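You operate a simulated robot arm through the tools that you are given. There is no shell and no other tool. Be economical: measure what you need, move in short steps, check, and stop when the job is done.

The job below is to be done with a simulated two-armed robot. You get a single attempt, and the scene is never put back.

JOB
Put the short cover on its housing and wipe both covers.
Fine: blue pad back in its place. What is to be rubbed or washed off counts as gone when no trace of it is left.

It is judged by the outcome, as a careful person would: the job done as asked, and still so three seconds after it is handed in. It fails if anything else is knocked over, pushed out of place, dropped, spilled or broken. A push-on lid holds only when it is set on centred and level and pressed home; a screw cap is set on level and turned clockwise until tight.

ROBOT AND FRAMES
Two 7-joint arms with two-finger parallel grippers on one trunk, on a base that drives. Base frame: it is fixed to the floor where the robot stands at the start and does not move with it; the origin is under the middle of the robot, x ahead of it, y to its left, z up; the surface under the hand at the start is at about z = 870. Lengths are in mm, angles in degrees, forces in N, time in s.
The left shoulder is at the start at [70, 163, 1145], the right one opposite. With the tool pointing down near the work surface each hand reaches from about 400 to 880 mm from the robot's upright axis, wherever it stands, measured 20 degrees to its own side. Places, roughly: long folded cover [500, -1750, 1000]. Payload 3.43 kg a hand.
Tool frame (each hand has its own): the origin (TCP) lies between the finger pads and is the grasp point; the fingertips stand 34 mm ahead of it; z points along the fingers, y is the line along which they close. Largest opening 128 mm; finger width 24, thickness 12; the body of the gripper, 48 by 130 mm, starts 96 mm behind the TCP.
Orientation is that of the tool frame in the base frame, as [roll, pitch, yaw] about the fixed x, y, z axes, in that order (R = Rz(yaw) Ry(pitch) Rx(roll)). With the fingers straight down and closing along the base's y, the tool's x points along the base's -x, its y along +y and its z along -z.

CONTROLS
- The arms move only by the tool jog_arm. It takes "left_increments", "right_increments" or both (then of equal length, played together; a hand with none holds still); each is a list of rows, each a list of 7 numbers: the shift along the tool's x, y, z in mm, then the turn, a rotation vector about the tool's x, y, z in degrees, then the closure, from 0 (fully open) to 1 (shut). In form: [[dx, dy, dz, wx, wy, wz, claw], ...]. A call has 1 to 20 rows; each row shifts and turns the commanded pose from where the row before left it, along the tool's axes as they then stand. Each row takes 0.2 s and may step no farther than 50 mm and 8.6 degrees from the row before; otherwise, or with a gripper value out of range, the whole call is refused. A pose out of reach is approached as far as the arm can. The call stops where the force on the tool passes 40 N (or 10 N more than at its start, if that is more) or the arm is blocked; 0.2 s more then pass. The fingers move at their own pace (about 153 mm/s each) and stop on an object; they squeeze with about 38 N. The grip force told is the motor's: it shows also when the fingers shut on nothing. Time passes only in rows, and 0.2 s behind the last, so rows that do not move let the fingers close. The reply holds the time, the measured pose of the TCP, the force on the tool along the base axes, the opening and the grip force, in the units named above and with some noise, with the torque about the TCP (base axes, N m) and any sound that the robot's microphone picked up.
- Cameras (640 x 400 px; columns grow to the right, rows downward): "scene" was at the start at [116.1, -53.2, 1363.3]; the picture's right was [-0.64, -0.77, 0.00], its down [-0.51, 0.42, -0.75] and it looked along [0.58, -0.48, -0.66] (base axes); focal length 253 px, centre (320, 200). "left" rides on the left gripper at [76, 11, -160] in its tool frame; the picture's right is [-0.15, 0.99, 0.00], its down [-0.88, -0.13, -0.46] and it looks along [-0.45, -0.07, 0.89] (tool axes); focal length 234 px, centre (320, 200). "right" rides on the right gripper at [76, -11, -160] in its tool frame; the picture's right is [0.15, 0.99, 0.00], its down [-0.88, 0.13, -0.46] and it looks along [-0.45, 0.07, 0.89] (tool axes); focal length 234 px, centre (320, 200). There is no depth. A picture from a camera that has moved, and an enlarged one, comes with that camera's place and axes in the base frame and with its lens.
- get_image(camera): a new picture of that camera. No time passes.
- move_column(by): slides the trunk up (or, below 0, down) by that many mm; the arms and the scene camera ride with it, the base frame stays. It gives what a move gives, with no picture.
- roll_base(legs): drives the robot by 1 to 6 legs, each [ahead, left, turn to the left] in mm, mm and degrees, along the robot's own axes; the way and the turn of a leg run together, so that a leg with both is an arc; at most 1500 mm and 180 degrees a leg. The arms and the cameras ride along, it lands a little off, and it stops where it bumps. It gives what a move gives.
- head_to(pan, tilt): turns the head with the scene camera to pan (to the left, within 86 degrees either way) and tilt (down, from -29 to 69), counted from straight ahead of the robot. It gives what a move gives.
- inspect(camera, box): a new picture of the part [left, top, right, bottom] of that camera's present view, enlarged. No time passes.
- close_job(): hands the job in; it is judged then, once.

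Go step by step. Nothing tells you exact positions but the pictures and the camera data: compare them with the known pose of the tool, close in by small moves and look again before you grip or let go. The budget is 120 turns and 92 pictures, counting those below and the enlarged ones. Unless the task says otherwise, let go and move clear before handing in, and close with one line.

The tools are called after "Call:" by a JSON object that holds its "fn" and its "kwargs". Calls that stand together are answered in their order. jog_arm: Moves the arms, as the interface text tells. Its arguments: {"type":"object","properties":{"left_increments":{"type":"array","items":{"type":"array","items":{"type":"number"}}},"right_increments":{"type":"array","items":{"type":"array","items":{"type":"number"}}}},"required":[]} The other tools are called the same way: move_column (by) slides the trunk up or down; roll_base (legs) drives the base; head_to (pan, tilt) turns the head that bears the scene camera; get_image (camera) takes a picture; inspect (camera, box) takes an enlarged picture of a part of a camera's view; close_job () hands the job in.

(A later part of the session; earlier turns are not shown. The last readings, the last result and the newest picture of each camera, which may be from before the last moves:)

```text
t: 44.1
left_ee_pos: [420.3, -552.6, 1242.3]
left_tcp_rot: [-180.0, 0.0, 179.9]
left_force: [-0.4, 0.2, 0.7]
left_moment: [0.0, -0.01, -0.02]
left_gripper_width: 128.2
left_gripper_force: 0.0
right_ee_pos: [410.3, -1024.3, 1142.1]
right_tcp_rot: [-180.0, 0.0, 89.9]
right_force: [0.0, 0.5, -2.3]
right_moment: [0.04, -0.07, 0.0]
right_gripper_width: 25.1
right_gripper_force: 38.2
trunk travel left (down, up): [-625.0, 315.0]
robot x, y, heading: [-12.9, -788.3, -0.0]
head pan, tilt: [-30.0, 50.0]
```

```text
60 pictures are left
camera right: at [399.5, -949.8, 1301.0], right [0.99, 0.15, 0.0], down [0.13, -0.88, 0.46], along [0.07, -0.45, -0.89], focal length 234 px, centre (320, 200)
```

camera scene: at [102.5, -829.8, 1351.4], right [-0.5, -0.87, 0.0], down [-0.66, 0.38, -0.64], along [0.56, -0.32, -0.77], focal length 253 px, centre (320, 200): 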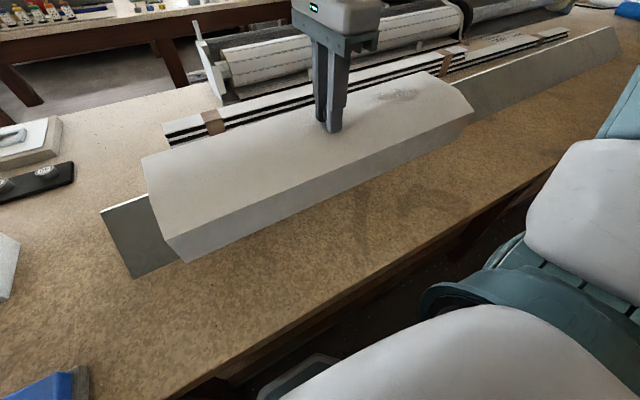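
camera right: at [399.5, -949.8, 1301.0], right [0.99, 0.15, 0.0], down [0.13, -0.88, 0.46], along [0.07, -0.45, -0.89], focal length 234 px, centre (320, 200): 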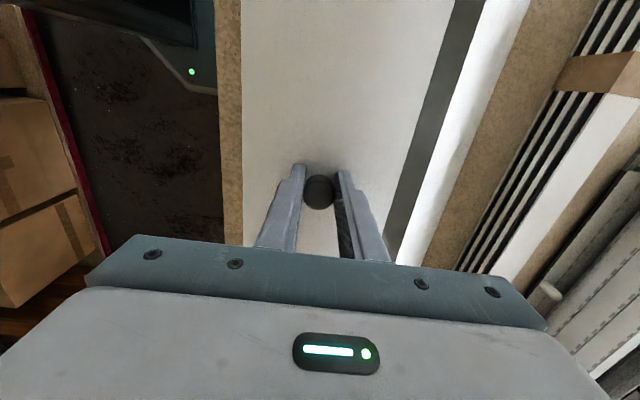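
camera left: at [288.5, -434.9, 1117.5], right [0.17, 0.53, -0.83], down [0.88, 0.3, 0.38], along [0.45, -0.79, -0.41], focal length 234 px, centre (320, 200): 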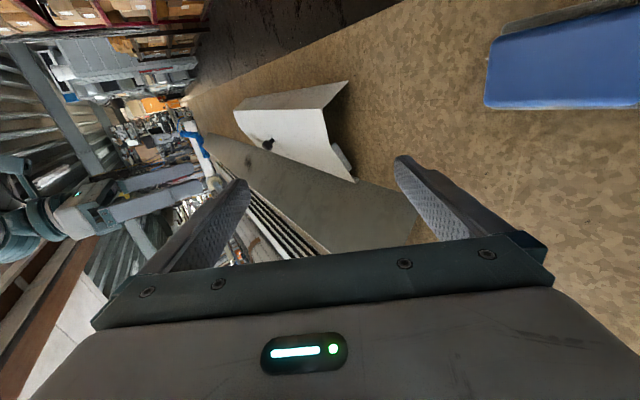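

Held level. Now I drive left toward the housing.

Call:
{"fn": "roll_base", "kwargs": {"legs": [[0, 895, 0]]}}

Call:
{"fn": "head_to", "kwargs": {"pan": -15, "tilt": 45}}

Call:
{"fn": "get_image", "kwargs": {"camera": "scene"}}

Call:
{"fn": "get_image", "kwargs": {"camera": "left"}}

```text
t: 48.8
left_ee_pos: [432.2, 341.6, 1242.3]
left_tcp_rot: [179.9, 0.0, 179.2]
left_force: [-0.5, -0.1, 0.3]
left_moment: [-0.03, 0.01, 0.01]
left_gripper_width: 128.1
left_gripper_force: 0.1
right_ee_pos: [415.1, -130.8, 1140.4]
right_tcp_rot: [179.9, 0.0, 89.1]
right_force: [0.2, 0.9, -2.5]
right_moment: [-0.01, -0.08, -0.05]
right_gripper_width: 24.9
right_gripper_force: 38.3
trunk travel left (down, up): [-625.0, 315.0]
robot x, y, heading: [-6.5, 108.2, -0.9]
head pan, tilt: [-30.0, 50.0]
```

```text
t: 49.6
left_ee_pos: [432.1, 342.9, 1243.2]
left_tcp_rot: [180.0, 0.0, 179.3]
left_force: [0.3, 0.1, 0.6]
left_moment: [0.01, 0.02, -0.01]
left_gripper_width: 128.1
left_gripper_force: 0.0
right_ee_pos: [414.4, -129.3, 1142.6]
right_tcp_rot: [180.0, 0.0, 89.2]
right_force: [-0.3, -0.3, -3.3]
right_moment: [0.02, -0.05, 0.01]
right_gripper_width: 25.1
right_gripper_force: 37.7
trunk travel left (down, up): [-625.0, 315.0]
robot x, y, heading: [-10.4, 109.6, -0.6]
head pan, tilt: [-15.0, 45.0]
```

```text
59 pictures are left
camera scene: at [121.8, 87.0, 1358.2], right [-0.27, -0.96, 0.0], down [-0.68, 0.19, -0.71], along [0.68, -0.19, -0.71], focal length 253 px, centre (320, 200)
```

scene: 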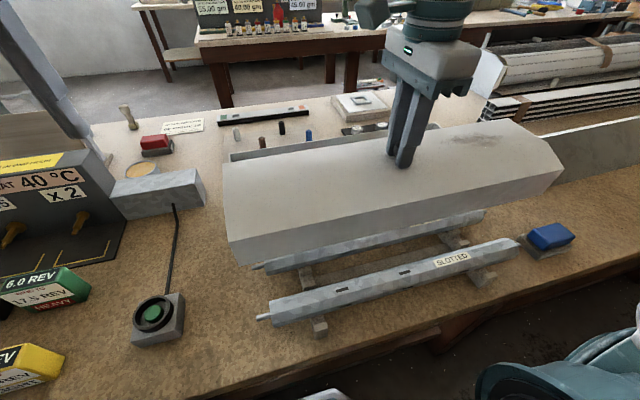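

```text
58 pictures are left
camera left: at [355.9, 354.7, 1401.4], right [0.16, 0.99, 0.0], down [0.88, -0.14, 0.46], along [0.45, -0.07, -0.89], focal length 234 px, centre (320, 200)
```

left: 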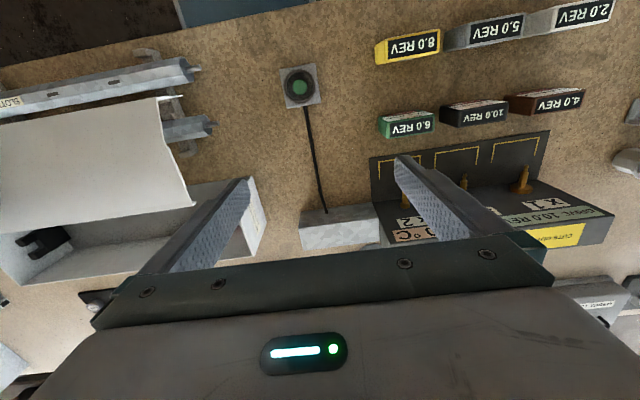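

Call:
{"fn": "jog_arm", "kwargs": {"left_increments": [[-18, -20, 22, 0, 0, 0, 0], [-18, -20, 22, 0, 0, 0, 0], [-18, -20, 22, 0, 0, 0, 0], [-18, -20, 22, 0, 0, 0, 0], [0, 0, 0, 8.5, 0, 0, 0], [0, 0, 0, 8.5, 0, 0, 0], [0, 0, 0, 8.5, 0, 0, 0], [0, 0, 0, 8.5, 0, 0, 0], [0, 0, 0, 8.5, 0, 0, 0], [0, 0, 0, 8.5, 0, 0, 0]]}}

Call:
{"fn": "get_image", "kwargs": {"camera": "left"}}

```text
t: 51.8
left_ee_pos: [502.7, 260.4, 1154.2]
left_tcp_rot: [-128.8, 0.0, 179.1]
left_force: [0.7, -0.2, -0.6]
left_moment: [-0.01, 0.01, 0.02]
left_gripper_width: 128.0
left_gripper_force: 0.1
right_ee_pos: [416.3, -128.3, 1141.9]
right_tcp_rot: [179.9, 0.0, 89.2]
right_force: [-0.5, 0.0, -2.5]
right_moment: [0.02, -0.04, 0.02]
right_gripper_width: 25.0
right_gripper_force: 37.9
trunk travel left (down, up): [-625.0, 315.0]
robot x, y, heading: [-7.2, 107.8, -0.9]
head pan, tilt: [-15.0, 45.0]
```

```text
57 pictures are left
camera left: at [428.7, 394.6, 1244.8], right [0.16, 0.62, -0.77], down [0.88, 0.26, 0.39], along [0.44, -0.74, -0.51], focal length 234 px, centre (320, 200)
```

left: 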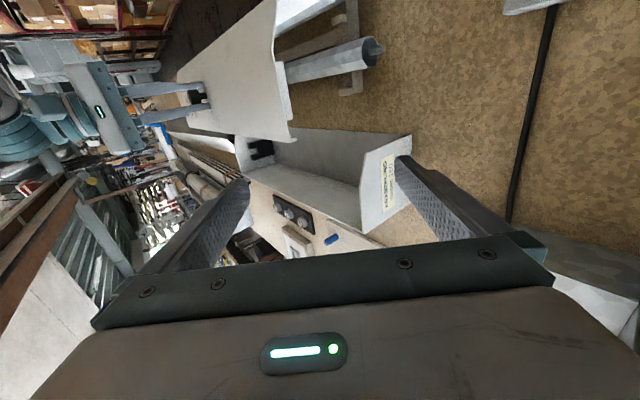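

Call:
{"fn": "inspect", "kwargs": {"camera": "left", "box": [220, 100, 440, 260]}}

Call:
{"fn": "inspect", "kwargs": {"camera": "left", "box": [140, 0, 360, 160]}}

```text
2.50 times, centred on (330, 180) of left
camera zoom: at [428.7, 394.6, 1244.8], right [0.16, 0.62, -0.77], down [0.88, 0.26, 0.39], along [0.44, -0.74, -0.51], focal length 585 px, centre (295, 250)
```

zoom: 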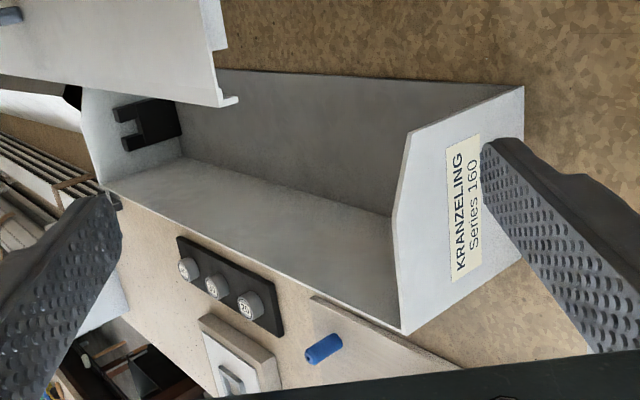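

```text
2.50 times, centred on (250, 80) of left
camera zoom: at [428.7, 394.6, 1244.8], right [0.16, 0.62, -0.77], down [0.88, 0.26, 0.39], along [0.44, -0.74, -0.51], focal length 585 px, centre (495, 500)
```

zoom: 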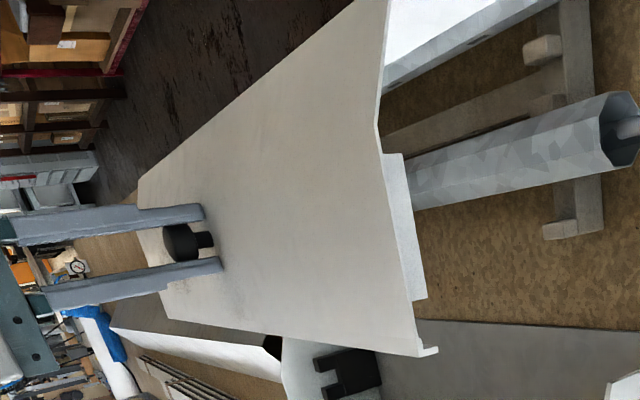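

Housing outer corners come out at x 531–668, y -410…162, top z 1009; the cover's knob should go to about [605, -124]. I move the cover over it at height.

Call:
{"fn": "jog_arm", "kwargs": {"right_increments": [[0, 20, 0, 0, 0, -0.8, 1], [0, 21, 0, 0, 0, 0, 1], [0, 21, 0, 0, 0, 0, 1], [0, 21, 0, 0, 0, 0, 1], [0, 21, 0, 0, 0, 0, 1], [1, 21, 0, 0, 0, 0, 1], [1, 21, 0, 0, 0, 0, 1], [1, 21, 0, 0, 0, 0, 1], [1, 21, 0, 0, 0, 0, 1], [0, 0, 0, 0, 0, 0, 1]]}}

Call:
{"fn": "get_image", "kwargs": {"camera": "left"}}

Call:
{"fn": "get_image", "kwargs": {"camera": "scene"}}

```text
t: 54.0
left_ee_pos: [501.6, 261.5, 1155.3]
left_tcp_rot: [-129.1, 0.0, 179.2]
left_force: [0.7, -0.1, 0.6]
left_moment: [-0.01, -0.01, 0.03]
left_gripper_width: 127.8
left_gripper_force: 0.1
right_ee_pos: [602.7, -124.4, 1142.7]
right_tcp_rot: [-180.0, 0.1, 90.0]
right_force: [0.6, -0.7, -3.2]
right_moment: [0.05, -0.05, -0.03]
right_gripper_width: 25.1
right_gripper_force: 38.2
trunk travel left (down, up): [-625.0, 315.0]
robot x, y, heading: [-7.9, 112.4, -0.5]
head pan, tilt: [-15.0, 45.0]
```

```text
54 pictures are left
camera left: at [427.8, 393.4, 1245.6], right [0.16, 0.62, -0.77], down [0.88, 0.26, 0.39], along [0.44, -0.74, -0.51], focal length 234 px, centre (320, 200)
```

left: 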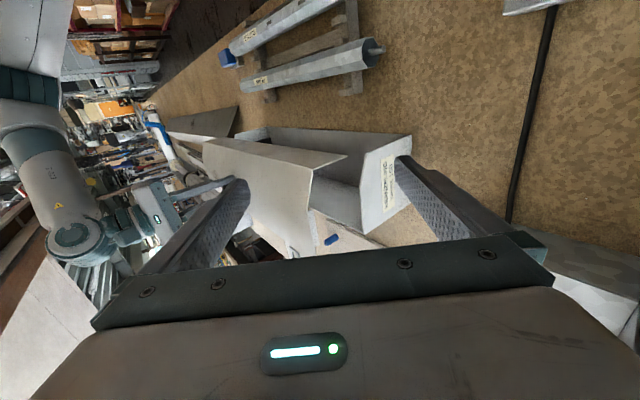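

```text
53 pictures are left
camera scene: at [121.0, 87.0, 1358.4], right [-0.27, -0.96, 0.0], down [-0.68, 0.19, -0.71], along [0.68, -0.19, -0.71], focal length 253 px, centre (320, 200)
```

scene: 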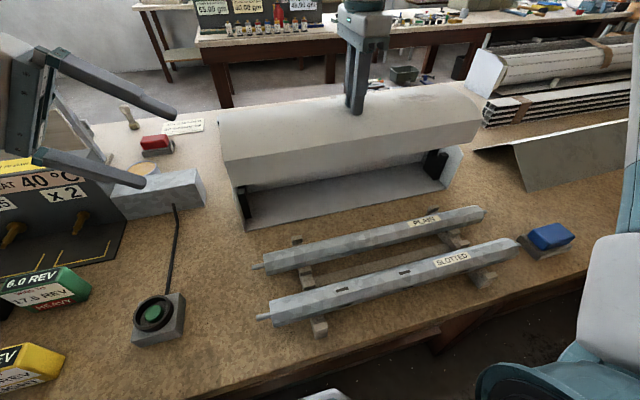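

Call:
{"fn": "jog_arm", "kwargs": {"right_increments": [[0, 0, 8, 0, 0, 0, 1], [0, 0, 8, 0, 0, 0, 1], [0, 0, 8, 0, 0, 0, 1], [0, 0, 8, 0, 0, 0, 1], [0, 0, 0, 0, 0, 0, 1]]}}

Call:
{"fn": "inspect", "kwargs": {"camera": "left", "box": [200, 110, 420, 260]}}

Call:
{"fn": "inspect", "kwargs": {"camera": "scene", "box": [200, 70, 500, 250]}}

```text
t: 55.2
left_ee_pos: [502.4, 260.5, 1154.4]
left_tcp_rot: [-128.9, 0.0, 179.2]
left_force: [0.7, -0.8, -0.7]
left_moment: [-0.01, 0.02, -0.03]
left_gripper_width: 127.9
left_gripper_force: 0.1
right_ee_pos: [603.9, -125.5, 1110.5]
right_tcp_rot: [-179.8, -0.1, 89.9]
right_force: [-0.1, -0.8, -2.6]
right_moment: [0.02, -0.05, 0.01]
right_gripper_width: 24.8
right_gripper_force: 38.3
trunk travel left (down, up): [-625.0, 315.0]
robot x, y, heading: [-9.5, 112.0, -1.0]
head pan, tilt: [-15.0, 45.0]
```

```text
2.67 times, centred on (310, 185) of left
camera zoom: at [428.6, 393.4, 1245.3], right [0.16, 0.62, -0.77], down [0.88, 0.26, 0.39], along [0.44, -0.74, -0.51], focal length 624 px, centre (347, 240)
```

zoom: 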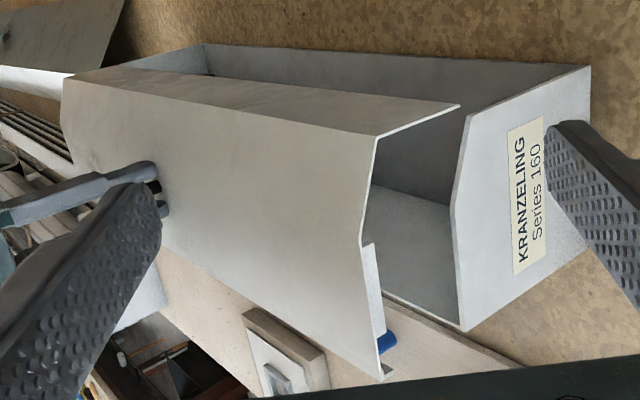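

```text
2.13 times, centred on (350, 160) of scene
camera zoom: at [121.9, 87.0, 1358.2], right [-0.27, -0.96, 0.0], down [-0.68, 0.19, -0.71], along [0.68, -0.19, -0.71], focal length 540 px, centre (256, 285)
```

zoom: 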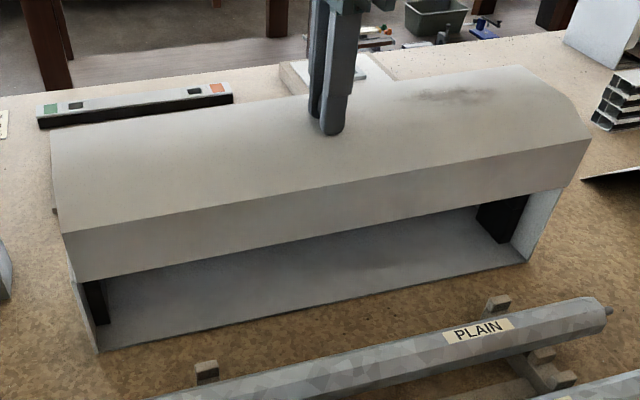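

Call:
{"fn": "jog_arm", "kwargs": {"right_increments": [[0, 1, 6, 0, 0, 0, 1], [0, 1, 6, 0, 0, 0, 1], [0, 0, 3, 0, 0, 0, 1], [0, 0, 0, 0, 0, 0, 1]]}}

Call:
{"fn": "head_to", "kwargs": {"pan": -35, "tilt": 38}}

Call:
{"fn": "inspect", "kwargs": {"camera": "scene", "box": [250, 100, 450, 250]}}

Call:
{"fn": "head_to", "kwargs": {"pan": 5, "tilt": 38}}

Call:
{"fn": "get_image", "kwargs": {"camera": "scene"}}

```text
t: 56.2
left_ee_pos: [502.2, 260.4, 1154.6]
left_tcp_rot: [-129.0, -0.1, 179.3]
left_force: [-0.1, -0.7, 0.3]
left_moment: [-0.02, 0.02, 0.01]
left_gripper_width: 127.9
left_gripper_force: 0.0
right_ee_pos: [605.0, -125.2, 1094.8]
right_tcp_rot: [180.0, 0.0, 90.0]
right_force: [-0.9, 0.5, -2.8]
right_moment: [-0.01, -0.06, 0.0]
right_gripper_width: 24.8
right_gripper_force: 38.2
trunk travel left (down, up): [-625.0, 315.0]
robot x, y, heading: [-9.6, 110.0, -0.8]
head pan, tilt: [-15.0, 45.0]
```

```text
t: 57.0
left_ee_pos: [502.9, 259.9, 1154.8]
left_tcp_rot: [-129.0, 0.0, 179.2]
left_force: [0.8, 0.3, -0.2]
left_moment: [0.01, 0.01, -0.01]
left_gripper_width: 128.2
left_gripper_force: 0.1
right_ee_pos: [605.0, -126.5, 1094.5]
right_tcp_rot: [-180.0, 0.0, 90.0]
right_force: [0.6, 0.4, -2.3]
right_moment: [0.0, -0.08, 0.01]
right_gripper_width: 25.2
right_gripper_force: 38.4
trunk travel left (down, up): [-625.0, 315.0]
robot x, y, heading: [-7.2, 111.5, -0.7]
head pan, tilt: [-35.0, 38.0]
```

```text
2.67 times, centred on (350, 175) of scene
camera zoom: at [113.8, 58.7, 1368.5], right [-0.58, -0.81, 0.0], down [-0.5, 0.36, -0.79], along [0.64, -0.46, -0.62], focal length 674 px, centre (240, 267)
```

zoom: 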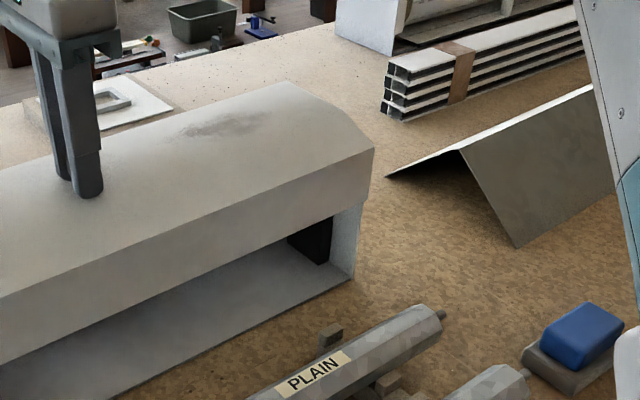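

```text
t: 58.1
left_ee_pos: [502.6, 260.1, 1154.6]
left_tcp_rot: [-128.9, 0.0, 179.1]
left_force: [0.3, 1.0, 0.2]
left_moment: [0.01, 0.04, 0.0]
left_gripper_width: 128.0
left_gripper_force: 0.0
right_ee_pos: [606.4, -126.0, 1095.4]
right_tcp_rot: [-179.9, -0.1, 90.0]
right_force: [-0.3, -0.4, -2.9]
right_moment: [-0.04, -0.06, -0.04]
right_gripper_width: 24.9
right_gripper_force: 38.0
trunk travel left (down, up): [-625.0, 315.0]
robot x, y, heading: [-8.9, 109.2, -1.0]
head pan, tilt: [5.0, 38.0]
```

```text
49 pictures are left
camera scene: at [129.8, 115.4, 1368.5], right [0.07, -1.0, 0.0], down [-0.61, -0.04, -0.79], along [0.79, 0.06, -0.62], focal length 253 px, centre (320, 200)
```

scene: 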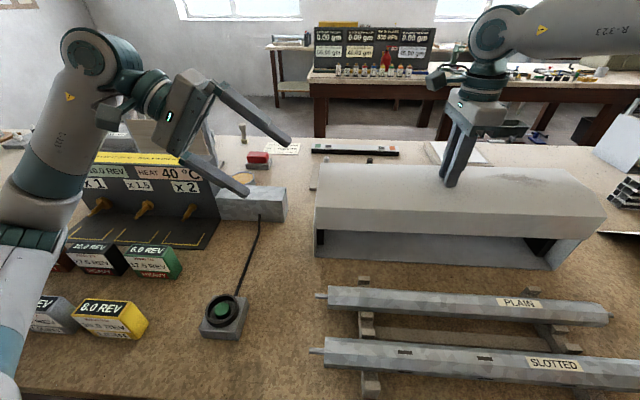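

Call:
{"fn": "inspect", "kwargs": {"camera": "scene", "box": [290, 150, 410, 270]}}

Call:
{"fn": "inspect", "kwargs": {"camera": "scene", "box": [510, 150, 630, 280]}}

Call:
{"fn": "inspect", "kwargs": {"camera": "left", "box": [270, 120, 420, 260]}}

```text
3.33 times, centred on (350, 210) of scene
camera zoom: at [129.8, 115.4, 1368.5], right [0.07, -1.0, 0.0], down [-0.61, -0.04, -0.79], along [0.79, 0.06, -0.62], focal length 843 px, centre (220, 167)
```

zoom: 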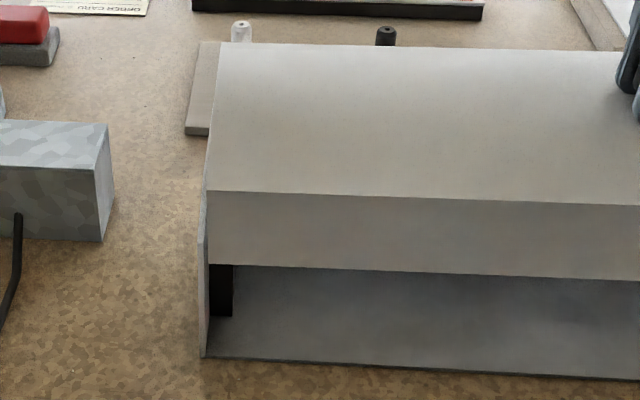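

```text
3.08 times, centred on (570, 215) of scene
camera zoom: at [129.8, 115.4, 1368.5], right [0.07, -1.0, 0.0], down [-0.61, -0.04, -0.79], along [0.79, 0.06, -0.62], focal length 778 px, centre (-449, 154)
```

zoom: 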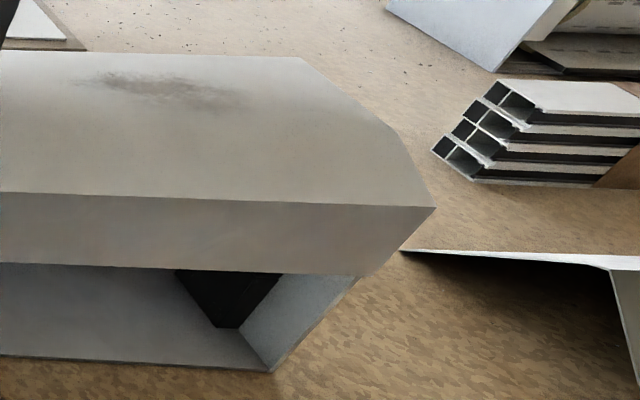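

```text
2.86 times, centred on (345, 190) of left
camera zoom: at [428.7, 393.4, 1245.2], right [0.16, 0.62, -0.77], down [0.88, 0.26, 0.39], along [0.44, -0.74, -0.51], focal length 669 px, centre (249, 229)
```

zoom: 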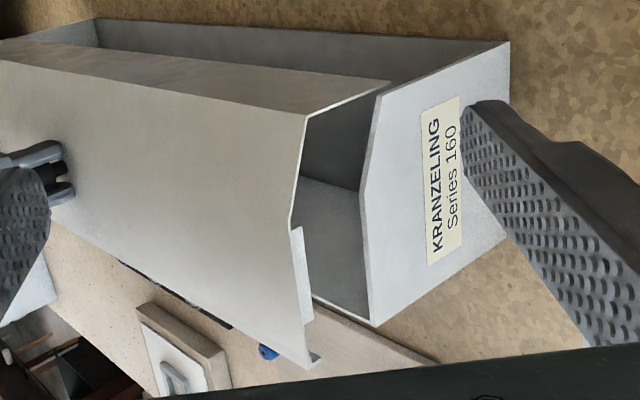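

Call:
{"fn": "get_image", "kwargs": {"camera": "right"}}

Call:
{"fn": "inspect", "kwargs": {"camera": "left", "box": [160, 110, 320, 240]}}

```text
45 pictures are left
camera right: at [594.5, -50.1, 1253.6], right [0.99, 0.15, 0.0], down [0.13, -0.88, 0.46], along [0.07, -0.45, -0.89], focal length 234 px, centre (320, 200)
```

right: 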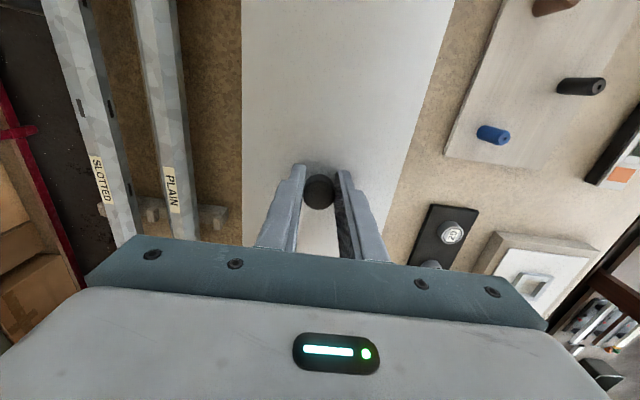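

```text
3.08 times, centred on (240, 175) of left
camera zoom: at [428.7, 393.4, 1245.2], right [0.16, 0.62, -0.77], down [0.88, 0.26, 0.39], along [0.44, -0.74, -0.51], focal length 720 px, centre (566, 277)
```

zoom: 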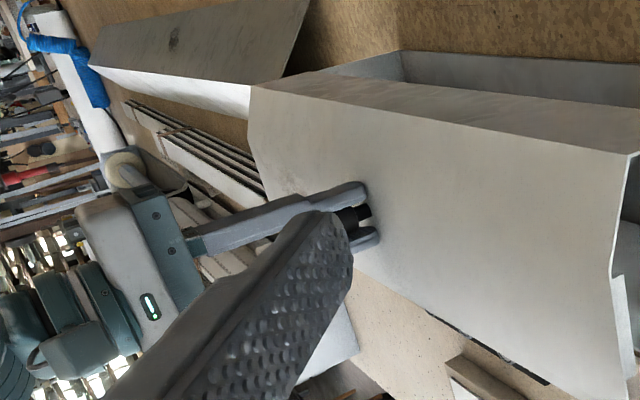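

Call:
{"fn": "inspect", "kwargs": {"camera": "right", "box": [220, 0, 480, 260]}}

```text
1.54 times, centred on (350, 130) of right
camera zoom: at [594.5, -50.1, 1253.6], right [0.99, 0.15, 0.0], down [0.13, -0.88, 0.46], along [0.07, -0.45, -0.89], focal length 360 px, centre (274, 308)
```

zoom: 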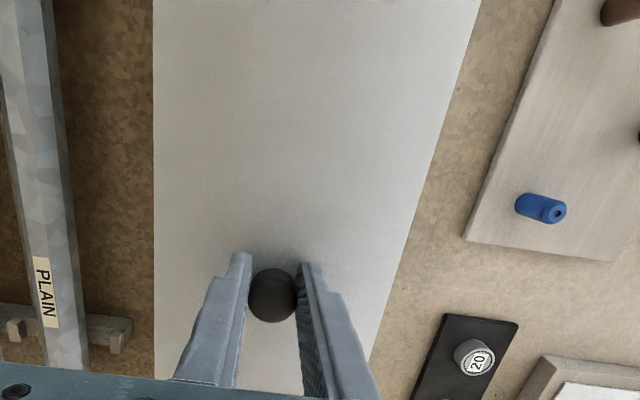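

Cover and housing line up to within a few mm; I shift slightly (+1 x, +3.5 y), trim the tilt, and lower further.

Call:
{"fn": "jog_arm", "kwargs": {"right_increments": [[3.5, 1, 0, 0, 0.6, 0.3, 1], [0, 0, 6, 0, 0, 0, 1], [0, 0, 6, 0, 0, 0, 1], [0, 0, 6, 0, 0, 0, 1], [0, 0, 6, 0, 0, 0, 1], [0, 0, 6, 0, 0, 0, 1], [0, 0, 0, 0, 0, 0, 1]]}}

Call:
{"fn": "inspect", "kwargs": {"camera": "left", "box": [270, 120, 420, 260]}}

Call:
{"fn": "inspect", "kwargs": {"camera": "scene", "box": [290, 150, 410, 270]}}

Call:
{"fn": "inspect", "kwargs": {"camera": "scene", "box": [510, 150, 630, 280]}}

```text
t: 59.7
left_ee_pos: [503.5, 261.0, 1154.0]
left_tcp_rot: [-129.0, 0.0, 179.2]
left_force: [-0.7, -0.2, 0.9]
left_moment: [-0.02, -0.02, -0.01]
left_gripper_width: 128.1
left_gripper_force: 0.1
right_ee_pos: [605.6, -121.6, 1064.7]
right_tcp_rot: [179.9, -0.6, 89.7]
right_force: [-0.6, -1.4, -2.8]
right_moment: [-0.01, -0.07, -0.02]
right_gripper_width: 25.0
right_gripper_force: 37.8
trunk travel left (down, up): [-625.0, 315.0]
robot x, y, heading: [-8.1, 106.7, -1.0]
head pan, tilt: [5.0, 38.0]
```

```text
2.86 times, centred on (345, 190) of left
camera zoom: at [428.6, 393.4, 1245.3], right [0.16, 0.62, -0.77], down [0.88, 0.26, 0.39], along [0.44, -0.74, -0.51], focal length 669 px, centre (249, 229)
```

zoom: 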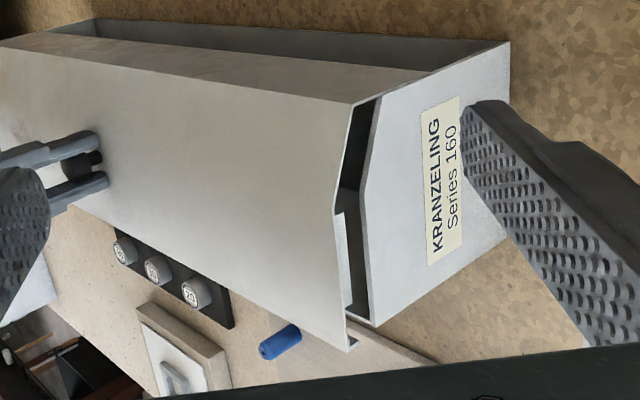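

```text
3.33 times, centred on (350, 210) of scene
camera zoom: at [129.7, 115.4, 1368.5], right [0.07, -1.0, 0.0], down [-0.61, -0.04, -0.79], along [0.79, 0.06, -0.62], focal length 843 px, centre (220, 167)
```

zoom: 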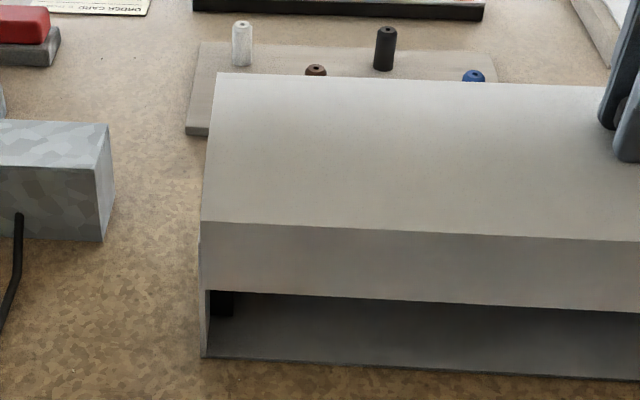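

```text
3.08 times, centred on (570, 215) of scene
camera zoom: at [129.7, 115.4, 1368.5], right [0.07, -1.0, 0.0], down [-0.61, -0.04, -0.79], along [0.79, 0.06, -0.62], focal length 778 px, centre (-449, 154)
```

zoom: 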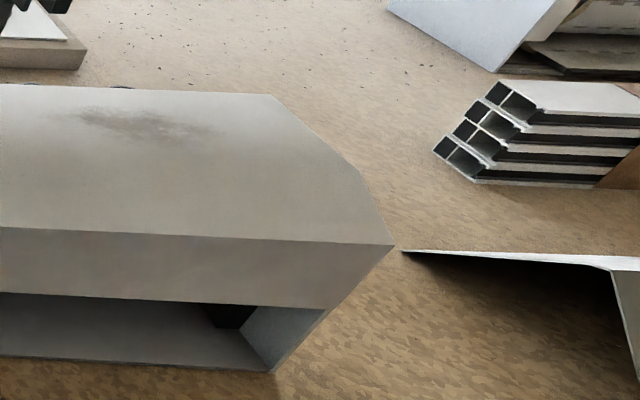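

Call:
{"fn": "jog_arm", "kwargs": {"right_increments": [[0, -1, 4, 0, 0, 0, 1], [0, 0, 4, 0, 0, 0, 1], [0, 0, 3, 0, 0, 0, 1], [0, 0, 0, 0, 0, 0, 1]]}}

Call:
{"fn": "inspect", "kwargs": {"camera": "left", "box": [270, 120, 420, 260]}}

```text
t: 60.7
left_ee_pos: [502.4, 261.1, 1155.0]
left_tcp_rot: [-129.0, 0.0, 179.3]
left_force: [0.1, 0.3, 1.2]
left_moment: [0.03, 0.03, 0.01]
left_gripper_width: 128.0
left_gripper_force: 0.0
right_ee_pos: [605.5, -121.1, 1054.3]
right_tcp_rot: [-180.0, -0.5, 89.7]
right_force: [0.0, 0.4, -2.9]
right_moment: [0.0, -0.05, -0.03]
right_gripper_width: 25.0
right_gripper_force: 38.1
trunk travel left (down, up): [-625.0, 315.0]
robot x, y, heading: [-6.5, 108.1, -0.7]
head pan, tilt: [5.0, 38.0]
```

```text
2.86 times, centred on (345, 190) of left
camera zoom: at [428.7, 393.4, 1245.2], right [0.16, 0.62, -0.77], down [0.88, 0.26, 0.39], along [0.44, -0.74, -0.51], focal length 669 px, centre (249, 229)
```

zoom: 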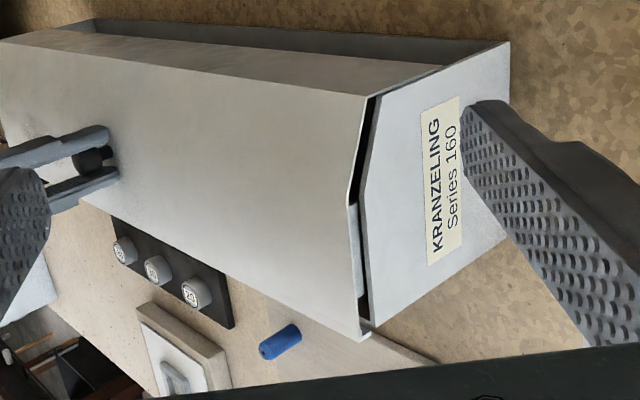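

Call:
{"fn": "jog_arm", "kwargs": {"right_increments": [[0, 0, 3, 0, 0, 0, 1], [0, 0, 2, 0, 0, 0, 1], [0, 0, 2, 0, 0, 0, 1], [0, 0, 1, 0, 0, 0, 1], [0, 0, 0, 0, 0, 0, 1]]}}

Call:
{"fn": "inspect", "kwargs": {"camera": "left", "box": [270, 120, 420, 260]}}

```text
t: 61.9
left_ee_pos: [503.3, 261.7, 1154.2]
left_tcp_rot: [-129.0, 0.0, 179.2]
left_force: [0.0, -0.1, 0.0]
left_moment: [0.01, 0.03, 0.01]
left_gripper_width: 128.1
left_gripper_force: 0.1
right_ee_pos: [606.3, -122.4, 1045.3]
right_tcp_rot: [-179.9, -0.6, 89.8]
right_force: [0.5, 0.8, -2.0]
right_moment: [-0.05, -0.04, -0.04]
right_gripper_width: 24.9
right_gripper_force: 37.5
trunk travel left (down, up): [-625.0, 315.0]
robot x, y, heading: [-10.2, 110.4, -0.9]
head pan, tilt: [5.0, 38.0]
```

```text
2.86 times, centred on (345, 190) of left
camera zoom: at [428.7, 393.4, 1245.2], right [0.16, 0.62, -0.77], down [0.88, 0.26, 0.39], along [0.44, -0.74, -0.51], focal length 669 px, centre (249, 229)
```

zoom: 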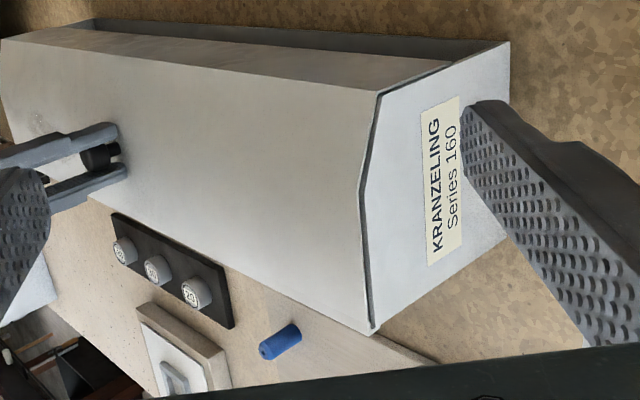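

Almost seated; I go down in 1 mm steps until contact, then press gently.

Call:
{"fn": "jog_arm", "kwargs": {"right_increments": [[0, 0, 1, 0, 0, 0, 1], [0, 0, 1, 0, 0, 0, 1], [0, 0, 0, 0, 0, 0, 1]]}}

Call:
{"fn": "jog_arm", "kwargs": {"right_increments": [[0, 0, 1, 0, 0, 0, 1], [0, 0, 1, 0, 0, 0, 1], [0, 0, 0, 0, 0, 0, 1]]}}

```text
t: 62.7
left_ee_pos: [502.5, 261.7, 1153.5]
left_tcp_rot: [-129.0, 0.0, 179.2]
left_force: [0.2, 0.0, 1.1]
left_moment: [0.02, 0.01, -0.02]
left_gripper_width: 128.0
left_gripper_force: 0.1
right_ee_pos: [604.1, -121.8, 1044.1]
right_tcp_rot: [-180.0, -0.7, 89.7]
right_force: [-0.4, -0.3, 6.1]
right_moment: [0.11, 0.17, 0.03]
right_gripper_width: 24.7
right_gripper_force: 37.8
trunk travel left (down, up): [-625.0, 315.0]
robot x, y, heading: [-7.8, 110.6, -0.6]
head pan, tilt: [5.0, 38.0]
```

```text
t: 63.5
left_ee_pos: [501.1, 261.3, 1154.8]
left_tcp_rot: [-129.0, 0.1, 179.2]
left_force: [0.0, -0.6, -1.3]
left_moment: [-0.02, -0.01, 0.01]
left_gripper_width: 128.2
left_gripper_force: 0.0
right_ee_pos: [604.6, -121.4, 1044.2]
right_tcp_rot: [179.7, -0.7, 89.7]
right_force: [6.3, -6.3, 27.5]
right_moment: [-0.3, -0.16, -0.01]
right_gripper_width: 24.8
right_gripper_force: 38.6
trunk travel left (down, up): [-625.0, 315.0]
robot x, y, heading: [-5.4, 110.0, -0.8]
head pan, tilt: [5.0, 38.0]
```

Call:
{"fn": "jog_arm", "kwargs": {"right_increments": [[0, 0, -1.5, 0, 0, 0, 1], [0, 0, 0, 0, 0, 0, 0.7], [0, 0, 0, 0, 0, 0, 0.6], [0, 0, -10, 0, 0, 0, 0.6], [0, 0, -30, 0, 0, 0, 0.6], [0, 0, -40, 0, 0, 0, 0.6], [0, 0, -40, 0, 0, 0, 0.6]]}}

Call:
{"fn": "inspect", "kwargs": {"camera": "left", "box": [270, 120, 420, 260]}}

Call:
{"fn": "get_image", "kwargs": {"camera": "scene"}}

```text
t: 65.1
left_ee_pos: [502.1, 260.0, 1155.2]
left_tcp_rot: [-128.9, 0.0, 179.1]
left_force: [0.2, -0.3, -0.3]
left_moment: [-0.01, -0.03, 0.0]
left_gripper_width: 128.2
left_gripper_force: 0.0
right_ee_pos: [606.7, -122.5, 1164.9]
right_tcp_rot: [-180.0, -0.5, 89.7]
right_force: [0.3, 0.2, -0.3]
right_moment: [0.0, 0.01, -0.01]
right_gripper_width: 51.4
right_gripper_force: 0.1
trunk travel left (down, up): [-625.0, 315.0]
robot x, y, heading: [-6.8, 113.7, -0.8]
head pan, tilt: [5.0, 38.0]
```

```text
2.86 times, centred on (345, 190) of left
camera zoom: at [427.9, 393.6, 1245.4], right [0.16, 0.62, -0.77], down [0.88, 0.26, 0.39], along [0.44, -0.74, -0.51], focal length 669 px, centre (249, 229)
```

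zoom: 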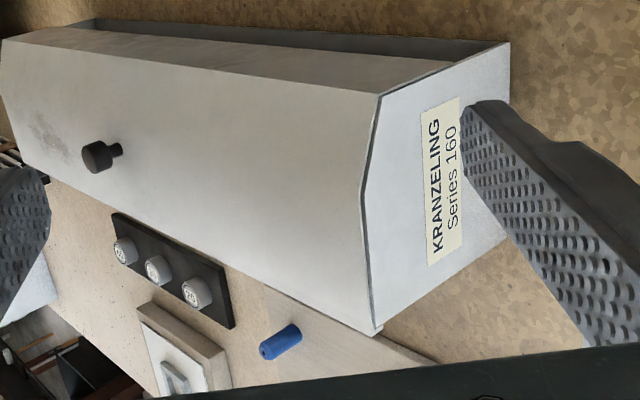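

```text
36 pictures are left
camera scene: at [129.0, 115.7, 1368.5], right [0.07, -1.0, 0.0], down [-0.61, -0.05, -0.79], along [0.79, 0.06, -0.62], focal length 253 px, centre (320, 200)
```

scene: 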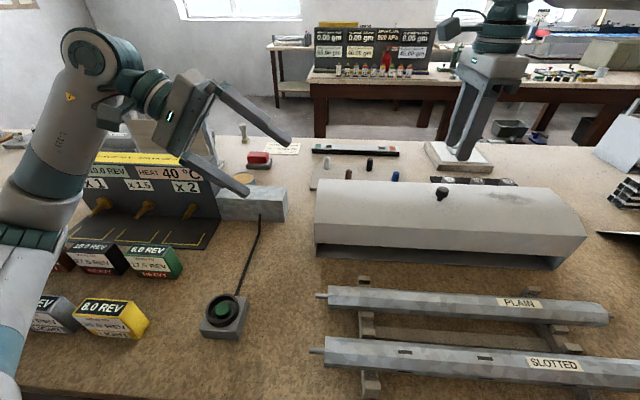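

The short cover is seated. Next I stow the left arm and drive back/right to bring the right hand over the blue pad.

Call:
{"fn": "jog_arm", "kwargs": {"left_increments": [[0, 0, -20, -8.5, 0, 0, 0], [0, 0, -20, -8.5, 0, 0, 0], [0, 0, -20, -8.5, 0, 0, 0], [0, 0, -20, -8.5, 0, 0, 0], [0, 0, -20, -8.5, 0, 0, 0], [0, 0, -20, -8.5, 0, 0, 0], [15, 5, 0, 0, 0, 0, 0], [15, 5, 0, 0, 0, 0, 0], [15, 5, 0, 0, 0, 0, 0], [15, 5, 0, 0, 0, 0, 0]]}}

Call:
{"fn": "roll_base", "kwargs": {"legs": [[-130, 0, 0.8], [0, -370, 0]]}}

Call:
{"fn": "get_image", "kwargs": {"camera": "right"}}

Call:
{"fn": "head_to", "kwargs": {"pan": -30, "tilt": 35}}

Call:
{"fn": "get_image", "kwargs": {"camera": "scene"}}

```text
t: 67.3
left_ee_pos: [444.2, 340.5, 1254.9]
left_tcp_rot: [-180.0, 0.0, 179.2]
left_force: [-0.2, 0.3, -0.2]
left_moment: [-0.02, -0.02, 0.0]
left_gripper_width: 127.9
left_gripper_force: 0.1
right_ee_pos: [606.1, -121.3, 1164.3]
right_tcp_rot: [180.0, -0.6, 89.7]
right_force: [0.0, -1.1, 0.3]
right_moment: [-0.03, 0.01, 0.02]
right_gripper_width: 51.2
right_gripper_force: 0.1
trunk travel left (down, up): [-625.0, 315.0]
robot x, y, heading: [-5.4, 108.9, -0.5]
head pan, tilt: [5.0, 38.0]
```

```text
t: 70.5
left_ee_pos: [309.1, -22.5, 1254.4]
left_tcp_rot: [-180.0, 0.0, -179.9]
left_force: [0.7, 1.0, -0.9]
left_moment: [-0.03, -0.02, -0.01]
left_gripper_width: 127.8
left_gripper_force: 0.0
right_ee_pos: [479.5, -480.1, 1163.6]
right_tcp_rot: [-180.0, -0.6, 90.7]
right_force: [-0.9, -0.1, -0.5]
right_moment: [0.01, 0.02, -0.01]
right_gripper_width: 51.2
right_gripper_force: 0.1
trunk travel left (down, up): [-625.0, 315.0]
robot x, y, heading: [-136.1, -257.0, -0.0]
head pan, tilt: [5.0, 38.0]
```

```text
35 pictures are left
camera right: at [467.8, -406.7, 1323.9], right [0.99, 0.16, 0.0], down [0.14, -0.88, 0.45], along [0.07, -0.44, -0.9], focal length 234 px, centre (320, 200)
```

right: 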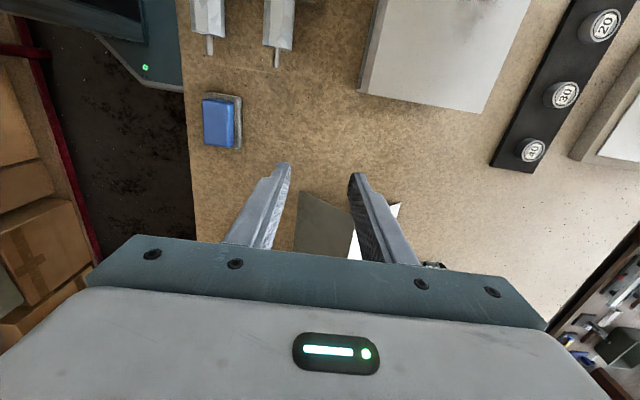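

```text
t: 71.5
left_ee_pos: [309.4, -20.9, 1255.9]
left_tcp_rot: [180.0, 0.0, -179.9]
left_force: [-0.1, 0.6, -0.3]
left_moment: [-0.03, 0.06, 0.0]
left_gripper_width: 128.2
left_gripper_force: 0.0
right_ee_pos: [480.1, -479.9, 1163.6]
right_tcp_rot: [-180.0, -0.6, 90.7]
right_force: [-1.0, 0.1, 0.5]
right_moment: [-0.01, -0.03, -0.01]
right_gripper_width: 51.5
right_gripper_force: 0.1
trunk travel left (down, up): [-625.0, 315.0]
robot x, y, heading: [-137.6, -261.6, 0.0]
head pan, tilt: [-30.0, 35.0]
```

```text
34 pictures are left
camera scene: at [-10.5, -301.9, 1373.1], right [-0.5, -0.87, 0.0], down [-0.5, 0.28, -0.82], along [0.71, -0.41, -0.57], focal length 253 px, centre (320, 200)
```

scene: 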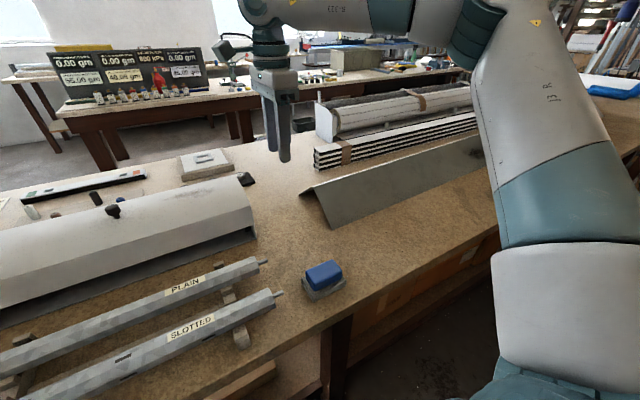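

Call:
{"fn": "jog_arm", "kwargs": {"right_increments": [[-2, -35, 20, 0, 0, 0, 0.4], [-2, -35, 20, 0, 0, 0, 0.4], [-2, -35, 20, 0, 0, 0, 0.4], [-2, -35, 20, 0, 0, 0, 0.4], [-2, -33, 20, 0, -0.6, 0.7, 0.4]]}}

Call:
{"fn": "inspect", "kwargs": {"camera": "right", "box": [210, 60, 430, 260]}}

Call:
{"fn": "inspect", "kwargs": {"camera": "scene", "box": [260, 210, 400, 320]}}

```text
t: 72.7
left_ee_pos: [309.3, -21.3, 1256.1]
left_tcp_rot: [180.0, 0.0, -179.7]
left_force: [0.2, 0.9, 0.4]
left_moment: [0.0, -0.01, 0.01]
left_gripper_width: 128.4
left_gripper_force: 0.1
right_ee_pos: [304.5, -492.0, 1064.2]
right_tcp_rot: [-180.0, 0.0, 90.0]
right_force: [-0.5, 0.8, -0.4]
right_moment: [0.0, -0.03, 0.01]
right_gripper_width: 77.0
right_gripper_force: 0.0
trunk travel left (down, up): [-625.0, 315.0]
robot x, y, heading: [-137.0, -264.7, 0.2]
head pan, tilt: [-30.0, 35.0]
```

```text
2.00 times, centred on (320, 160) of right
camera zoom: at [294.5, -416.1, 1223.1], right [0.99, 0.15, 0.0], down [0.13, -0.88, 0.46], along [0.07, -0.45, -0.89], focal length 468 px, centre (320, 280)
```

zoom: 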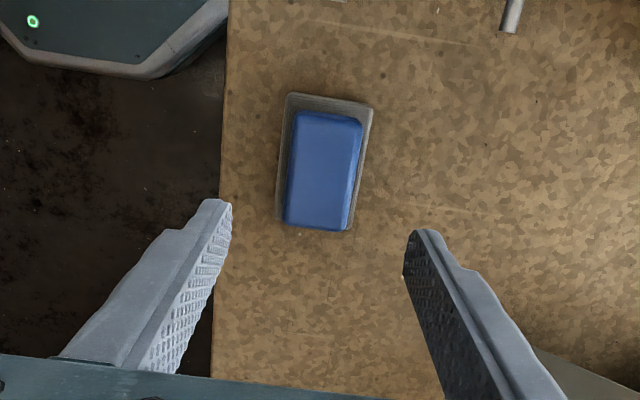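

```text
3.64 times, centred on (330, 265) of scene
camera zoom: at [-11.2, -302.1, 1373.2], right [-0.5, -0.87, 0.0], down [-0.5, 0.29, -0.82], along [0.71, -0.41, -0.57], focal length 920 px, centre (284, -36)
```

zoom: 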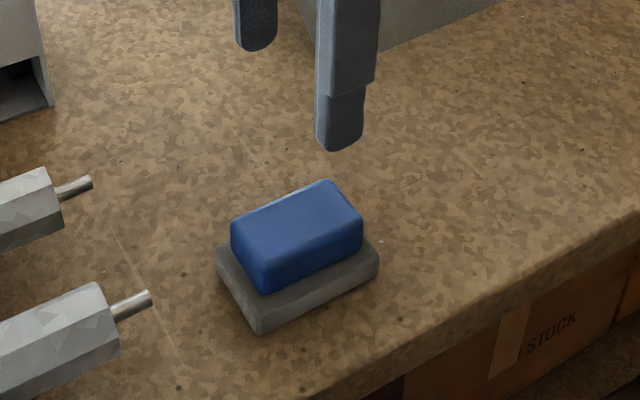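

Call:
{"fn": "jog_arm", "kwargs": {"right_increments": [[0, 6, 30, 0, 0, 0, 0.4], [0, 0, 35, 0, 0, 0, 0.4], [0, 0, 25, 0, 0, 0, 0.4], [0, 0, 10, 0, 0, 0, 0.4]]}}

Call:
{"fn": "inspect", "kwargs": {"camera": "right", "box": [210, 60, 430, 260]}}

Call:
{"fn": "inspect", "kwargs": {"camera": "scene", "box": [260, 210, 400, 320]}}

```text
t: 73.7
left_ee_pos: [309.4, -22.1, 1254.9]
left_tcp_rot: [180.0, 0.0, -179.9]
left_force: [-0.6, 0.5, 0.1]
left_moment: [-0.02, -0.03, 0.0]
left_gripper_width: 128.2
left_gripper_force: 0.1
right_ee_pos: [312.3, -491.7, 963.1]
right_tcp_rot: [-179.9, -0.1, 89.8]
right_force: [0.5, -0.6, 0.0]
right_moment: [0.0, -0.01, -0.01]
right_gripper_width: 76.9
right_gripper_force: 0.1
trunk travel left (down, up): [-625.0, 315.0]
robot x, y, heading: [-137.9, -261.3, 0.3]
head pan, tilt: [-30.0, 35.0]
```

```text
2.00 times, centred on (320, 160) of right
camera zoom: at [301.6, -416.4, 1122.9], right [0.99, 0.15, 0.0], down [0.13, -0.88, 0.45], along [0.07, -0.45, -0.89], focal length 468 px, centre (320, 280)
```

zoom: 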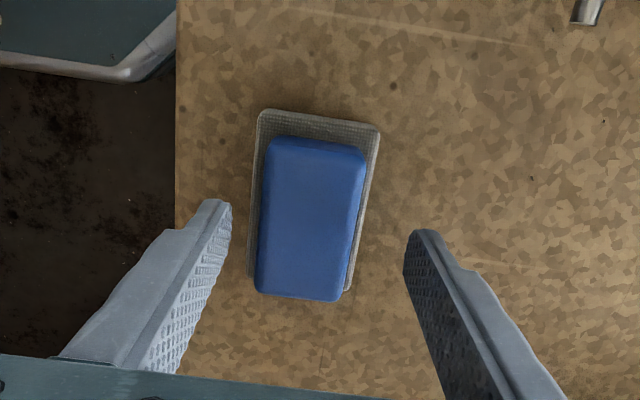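

```text
3.64 times, centred on (330, 265) of scene
camera zoom: at [-10.4, -302.1, 1373.1], right [-0.5, -0.87, 0.0], down [-0.5, 0.29, -0.82], along [0.71, -0.41, -0.57], focal length 920 px, centre (284, -36)
```

zoom: 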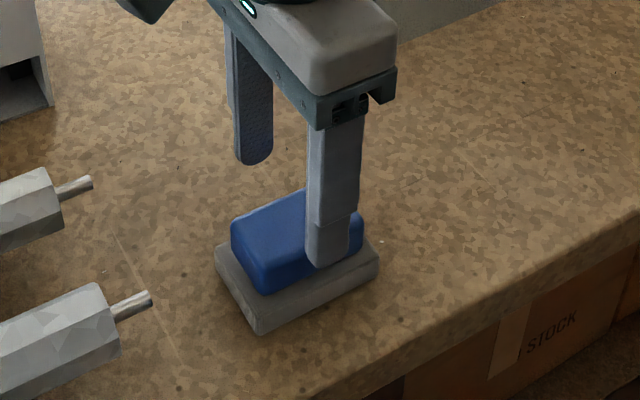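

Call:
{"fn": "jog_arm", "kwargs": {"right_increments": [[2, -4, 10, 0, 0, 0, 0.4], [0, 0, 10, 0, 0, 0, 0.4], [0, 0, 8, 0, 0, 0, 0.4], [0, 0, 0, 0, 0, 0, 0.4]]}}

Call:
{"fn": "inspect", "kwargs": {"camera": "scene", "box": [260, 210, 400, 320]}}

```text
t: 74.7
left_ee_pos: [310.2, -21.3, 1254.6]
left_tcp_rot: [-180.0, 0.0, -180.0]
left_force: [-0.3, -0.6, -0.3]
left_moment: [-0.01, 0.0, 0.0]
left_gripper_width: 128.1
left_gripper_force: 0.1
right_ee_pos: [308.0, -489.5, 935.4]
right_tcp_rot: [-180.0, -0.1, 90.1]
right_force: [-0.4, 0.0, 0.5]
right_moment: [-0.02, 0.02, -0.02]
right_gripper_width: 76.8
right_gripper_force: 0.1
trunk travel left (down, up): [-625.0, 315.0]
robot x, y, heading: [-139.0, -260.0, 0.4]
head pan, tilt: [-30.0, 35.0]
```

```text
3.64 times, centred on (330, 265) of scene
camera zoom: at [-10.7, -302.2, 1373.1], right [-0.5, -0.87, 0.0], down [-0.5, 0.29, -0.82], along [0.71, -0.41, -0.57], focal length 920 px, centre (284, -36)
```

zoom: 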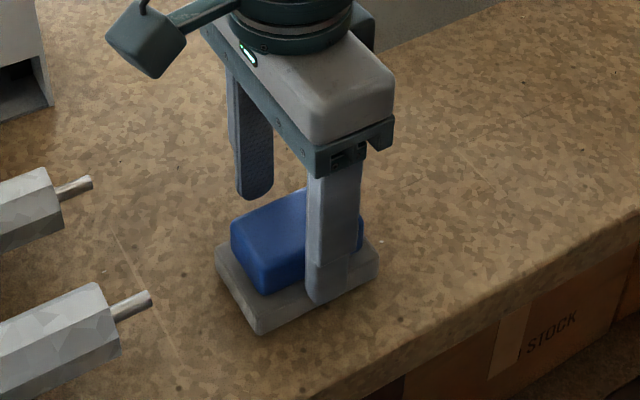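

Call:
{"fn": "jog_arm", "kwargs": {"right_increments": [[0, 0, 0, 0, 0, 0, 0.8], [0, 0, 0, 0, 0, 0, 1], [0, 0, 0, 0, 0, 0, 1], [0, 0, -5, 0, 0, 0, 1], [0, 0, -5, 0, 0, 0, 1], [0, 0, -10, 0, 0, 0, 1], [0, 0, -15, 0, 0, 0, 1], [0, 0, -15, 0, 0, 0, 1], [0, 0, -15, 0, 0, 0, 1]]}}

Call:
{"fn": "inspect", "kwargs": {"camera": "scene", "box": [260, 180, 400, 320]}}

```text
t: 76.7
left_ee_pos: [309.8, -21.7, 1256.0]
left_tcp_rot: [180.0, 0.0, -179.8]
left_force: [-0.8, -0.5, -0.7]
left_moment: [-0.01, 0.01, -0.02]
left_gripper_width: 128.0
left_gripper_force: 0.3
right_ee_pos: [307.9, -489.8, 1001.6]
right_tcp_rot: [180.0, 0.0, 90.0]
right_force: [-0.5, 0.3, -0.7]
right_moment: [-0.01, 0.0, 0.0]
right_gripper_width: 44.2
right_gripper_force: 37.9
trunk travel left (down, up): [-625.0, 315.0]
robot x, y, heading: [-136.7, -260.0, -0.0]
head pan, tilt: [-30.0, 35.0]
```

```text
2.86 times, centred on (330, 250) of scene
camera zoom: at [-11.1, -302.1, 1373.1], right [-0.5, -0.87, 0.0], down [-0.5, 0.29, -0.82], along [0.71, -0.41, -0.57], focal length 722 px, centre (291, 57)
```

zoom: 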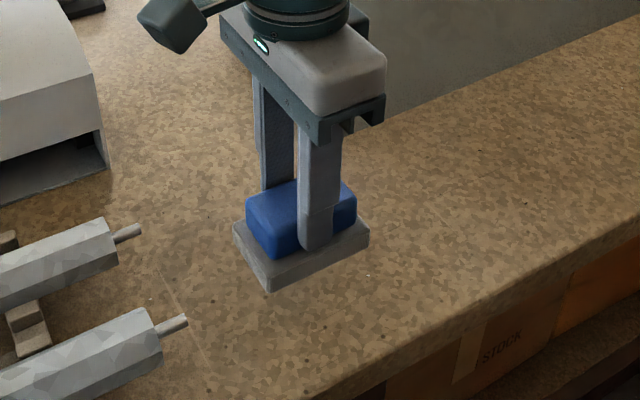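

The grey felt is part of the pad (rest pose TCP [308, -489.5, 935.4], yaw 90). I raise it and drive to the short cover to wipe its smudge.

Call:
{"fn": "jog_arm", "kwargs": {"right_increments": [[0, 0, -30, 0, 0, 0, 1], [0, 0, -40, 0, 0, 0, 1], [0, 0, -40, 0, 0, 0, 1], [0, 0, -40, 0, 0, 0, 1]]}}

Call:
{"fn": "roll_base", "kwargs": {"legs": [[0, 170, 0], [120, 0, 0]]}}

Call:
{"fn": "head_to", "kwargs": {"pan": -15, "tilt": 38}}

Call:
{"fn": "get_image", "kwargs": {"camera": "scene"}}

```text
t: 77.7
left_ee_pos: [308.6, -22.0, 1255.1]
left_tcp_rot: [180.0, 0.0, -179.9]
left_force: [-0.1, -0.2, 0.2]
left_moment: [-0.01, -0.01, 0.0]
left_gripper_width: 128.3
left_gripper_force: 0.1
right_ee_pos: [307.3, -488.5, 1152.0]
right_tcp_rot: [180.0, 0.0, 90.0]
right_force: [-0.1, -0.3, 0.3]
right_moment: [0.04, -0.02, 0.0]
right_gripper_width: 43.9
right_gripper_force: 38.6
trunk travel left (down, up): [-625.0, 315.0]
robot x, y, heading: [-139.6, -260.0, -0.1]
head pan, tilt: [-30.0, 35.0]
```

```text
t: 80.0
left_ee_pos: [429.3, 152.1, 1255.1]
left_tcp_rot: [180.0, 0.0, -179.8]
left_force: [0.3, 0.1, -0.3]
left_moment: [0.03, -0.03, -0.02]
left_gripper_width: 128.1
left_gripper_force: 0.1
right_ee_pos: [427.7, -315.1, 1151.5]
right_tcp_rot: [179.9, 0.1, 90.0]
right_force: [-0.8, -0.1, -0.4]
right_moment: [0.0, 0.03, 0.02]
right_gripper_width: 44.0
right_gripper_force: 37.9
trunk travel left (down, up): [-625.0, 315.0]
robot x, y, heading: [-19.4, -84.8, 0.3]
head pan, tilt: [-30.0, 35.0]
```

```text
t: 80.8
left_ee_pos: [428.8, 151.8, 1254.4]
left_tcp_rot: [179.9, 0.0, -179.9]
left_force: [0.7, 0.2, 0.7]
left_moment: [0.02, 0.02, 0.0]
left_gripper_width: 127.9
left_gripper_force: 0.1
right_ee_pos: [427.6, -316.5, 1151.2]
right_tcp_rot: [-179.8, 0.0, 90.0]
right_force: [-0.7, -0.4, -0.6]
right_moment: [0.04, 0.01, 0.02]
right_gripper_width: 44.2
right_gripper_force: 38.1
trunk travel left (down, up): [-625.0, 315.0]
robot x, y, heading: [-18.5, -85.3, 0.2]
head pan, tilt: [-15.0, 38.0]
```

```text
27 pictures are left
camera scene: at [116.1, -107.7, 1368.5], right [-0.26, -0.97, 0.0], down [-0.6, 0.16, -0.79], along [0.76, -0.2, -0.62], focal length 253 px, centre (320, 200)
```

scene: 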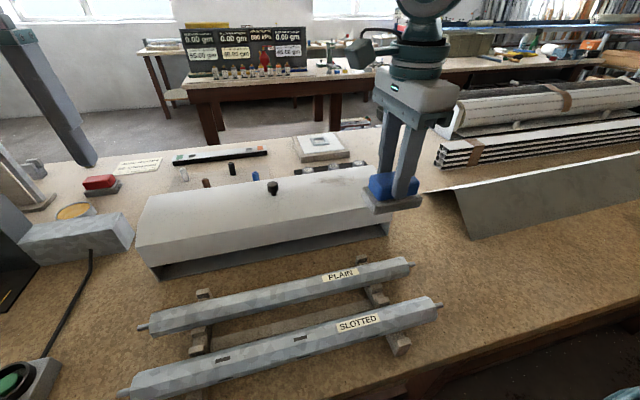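

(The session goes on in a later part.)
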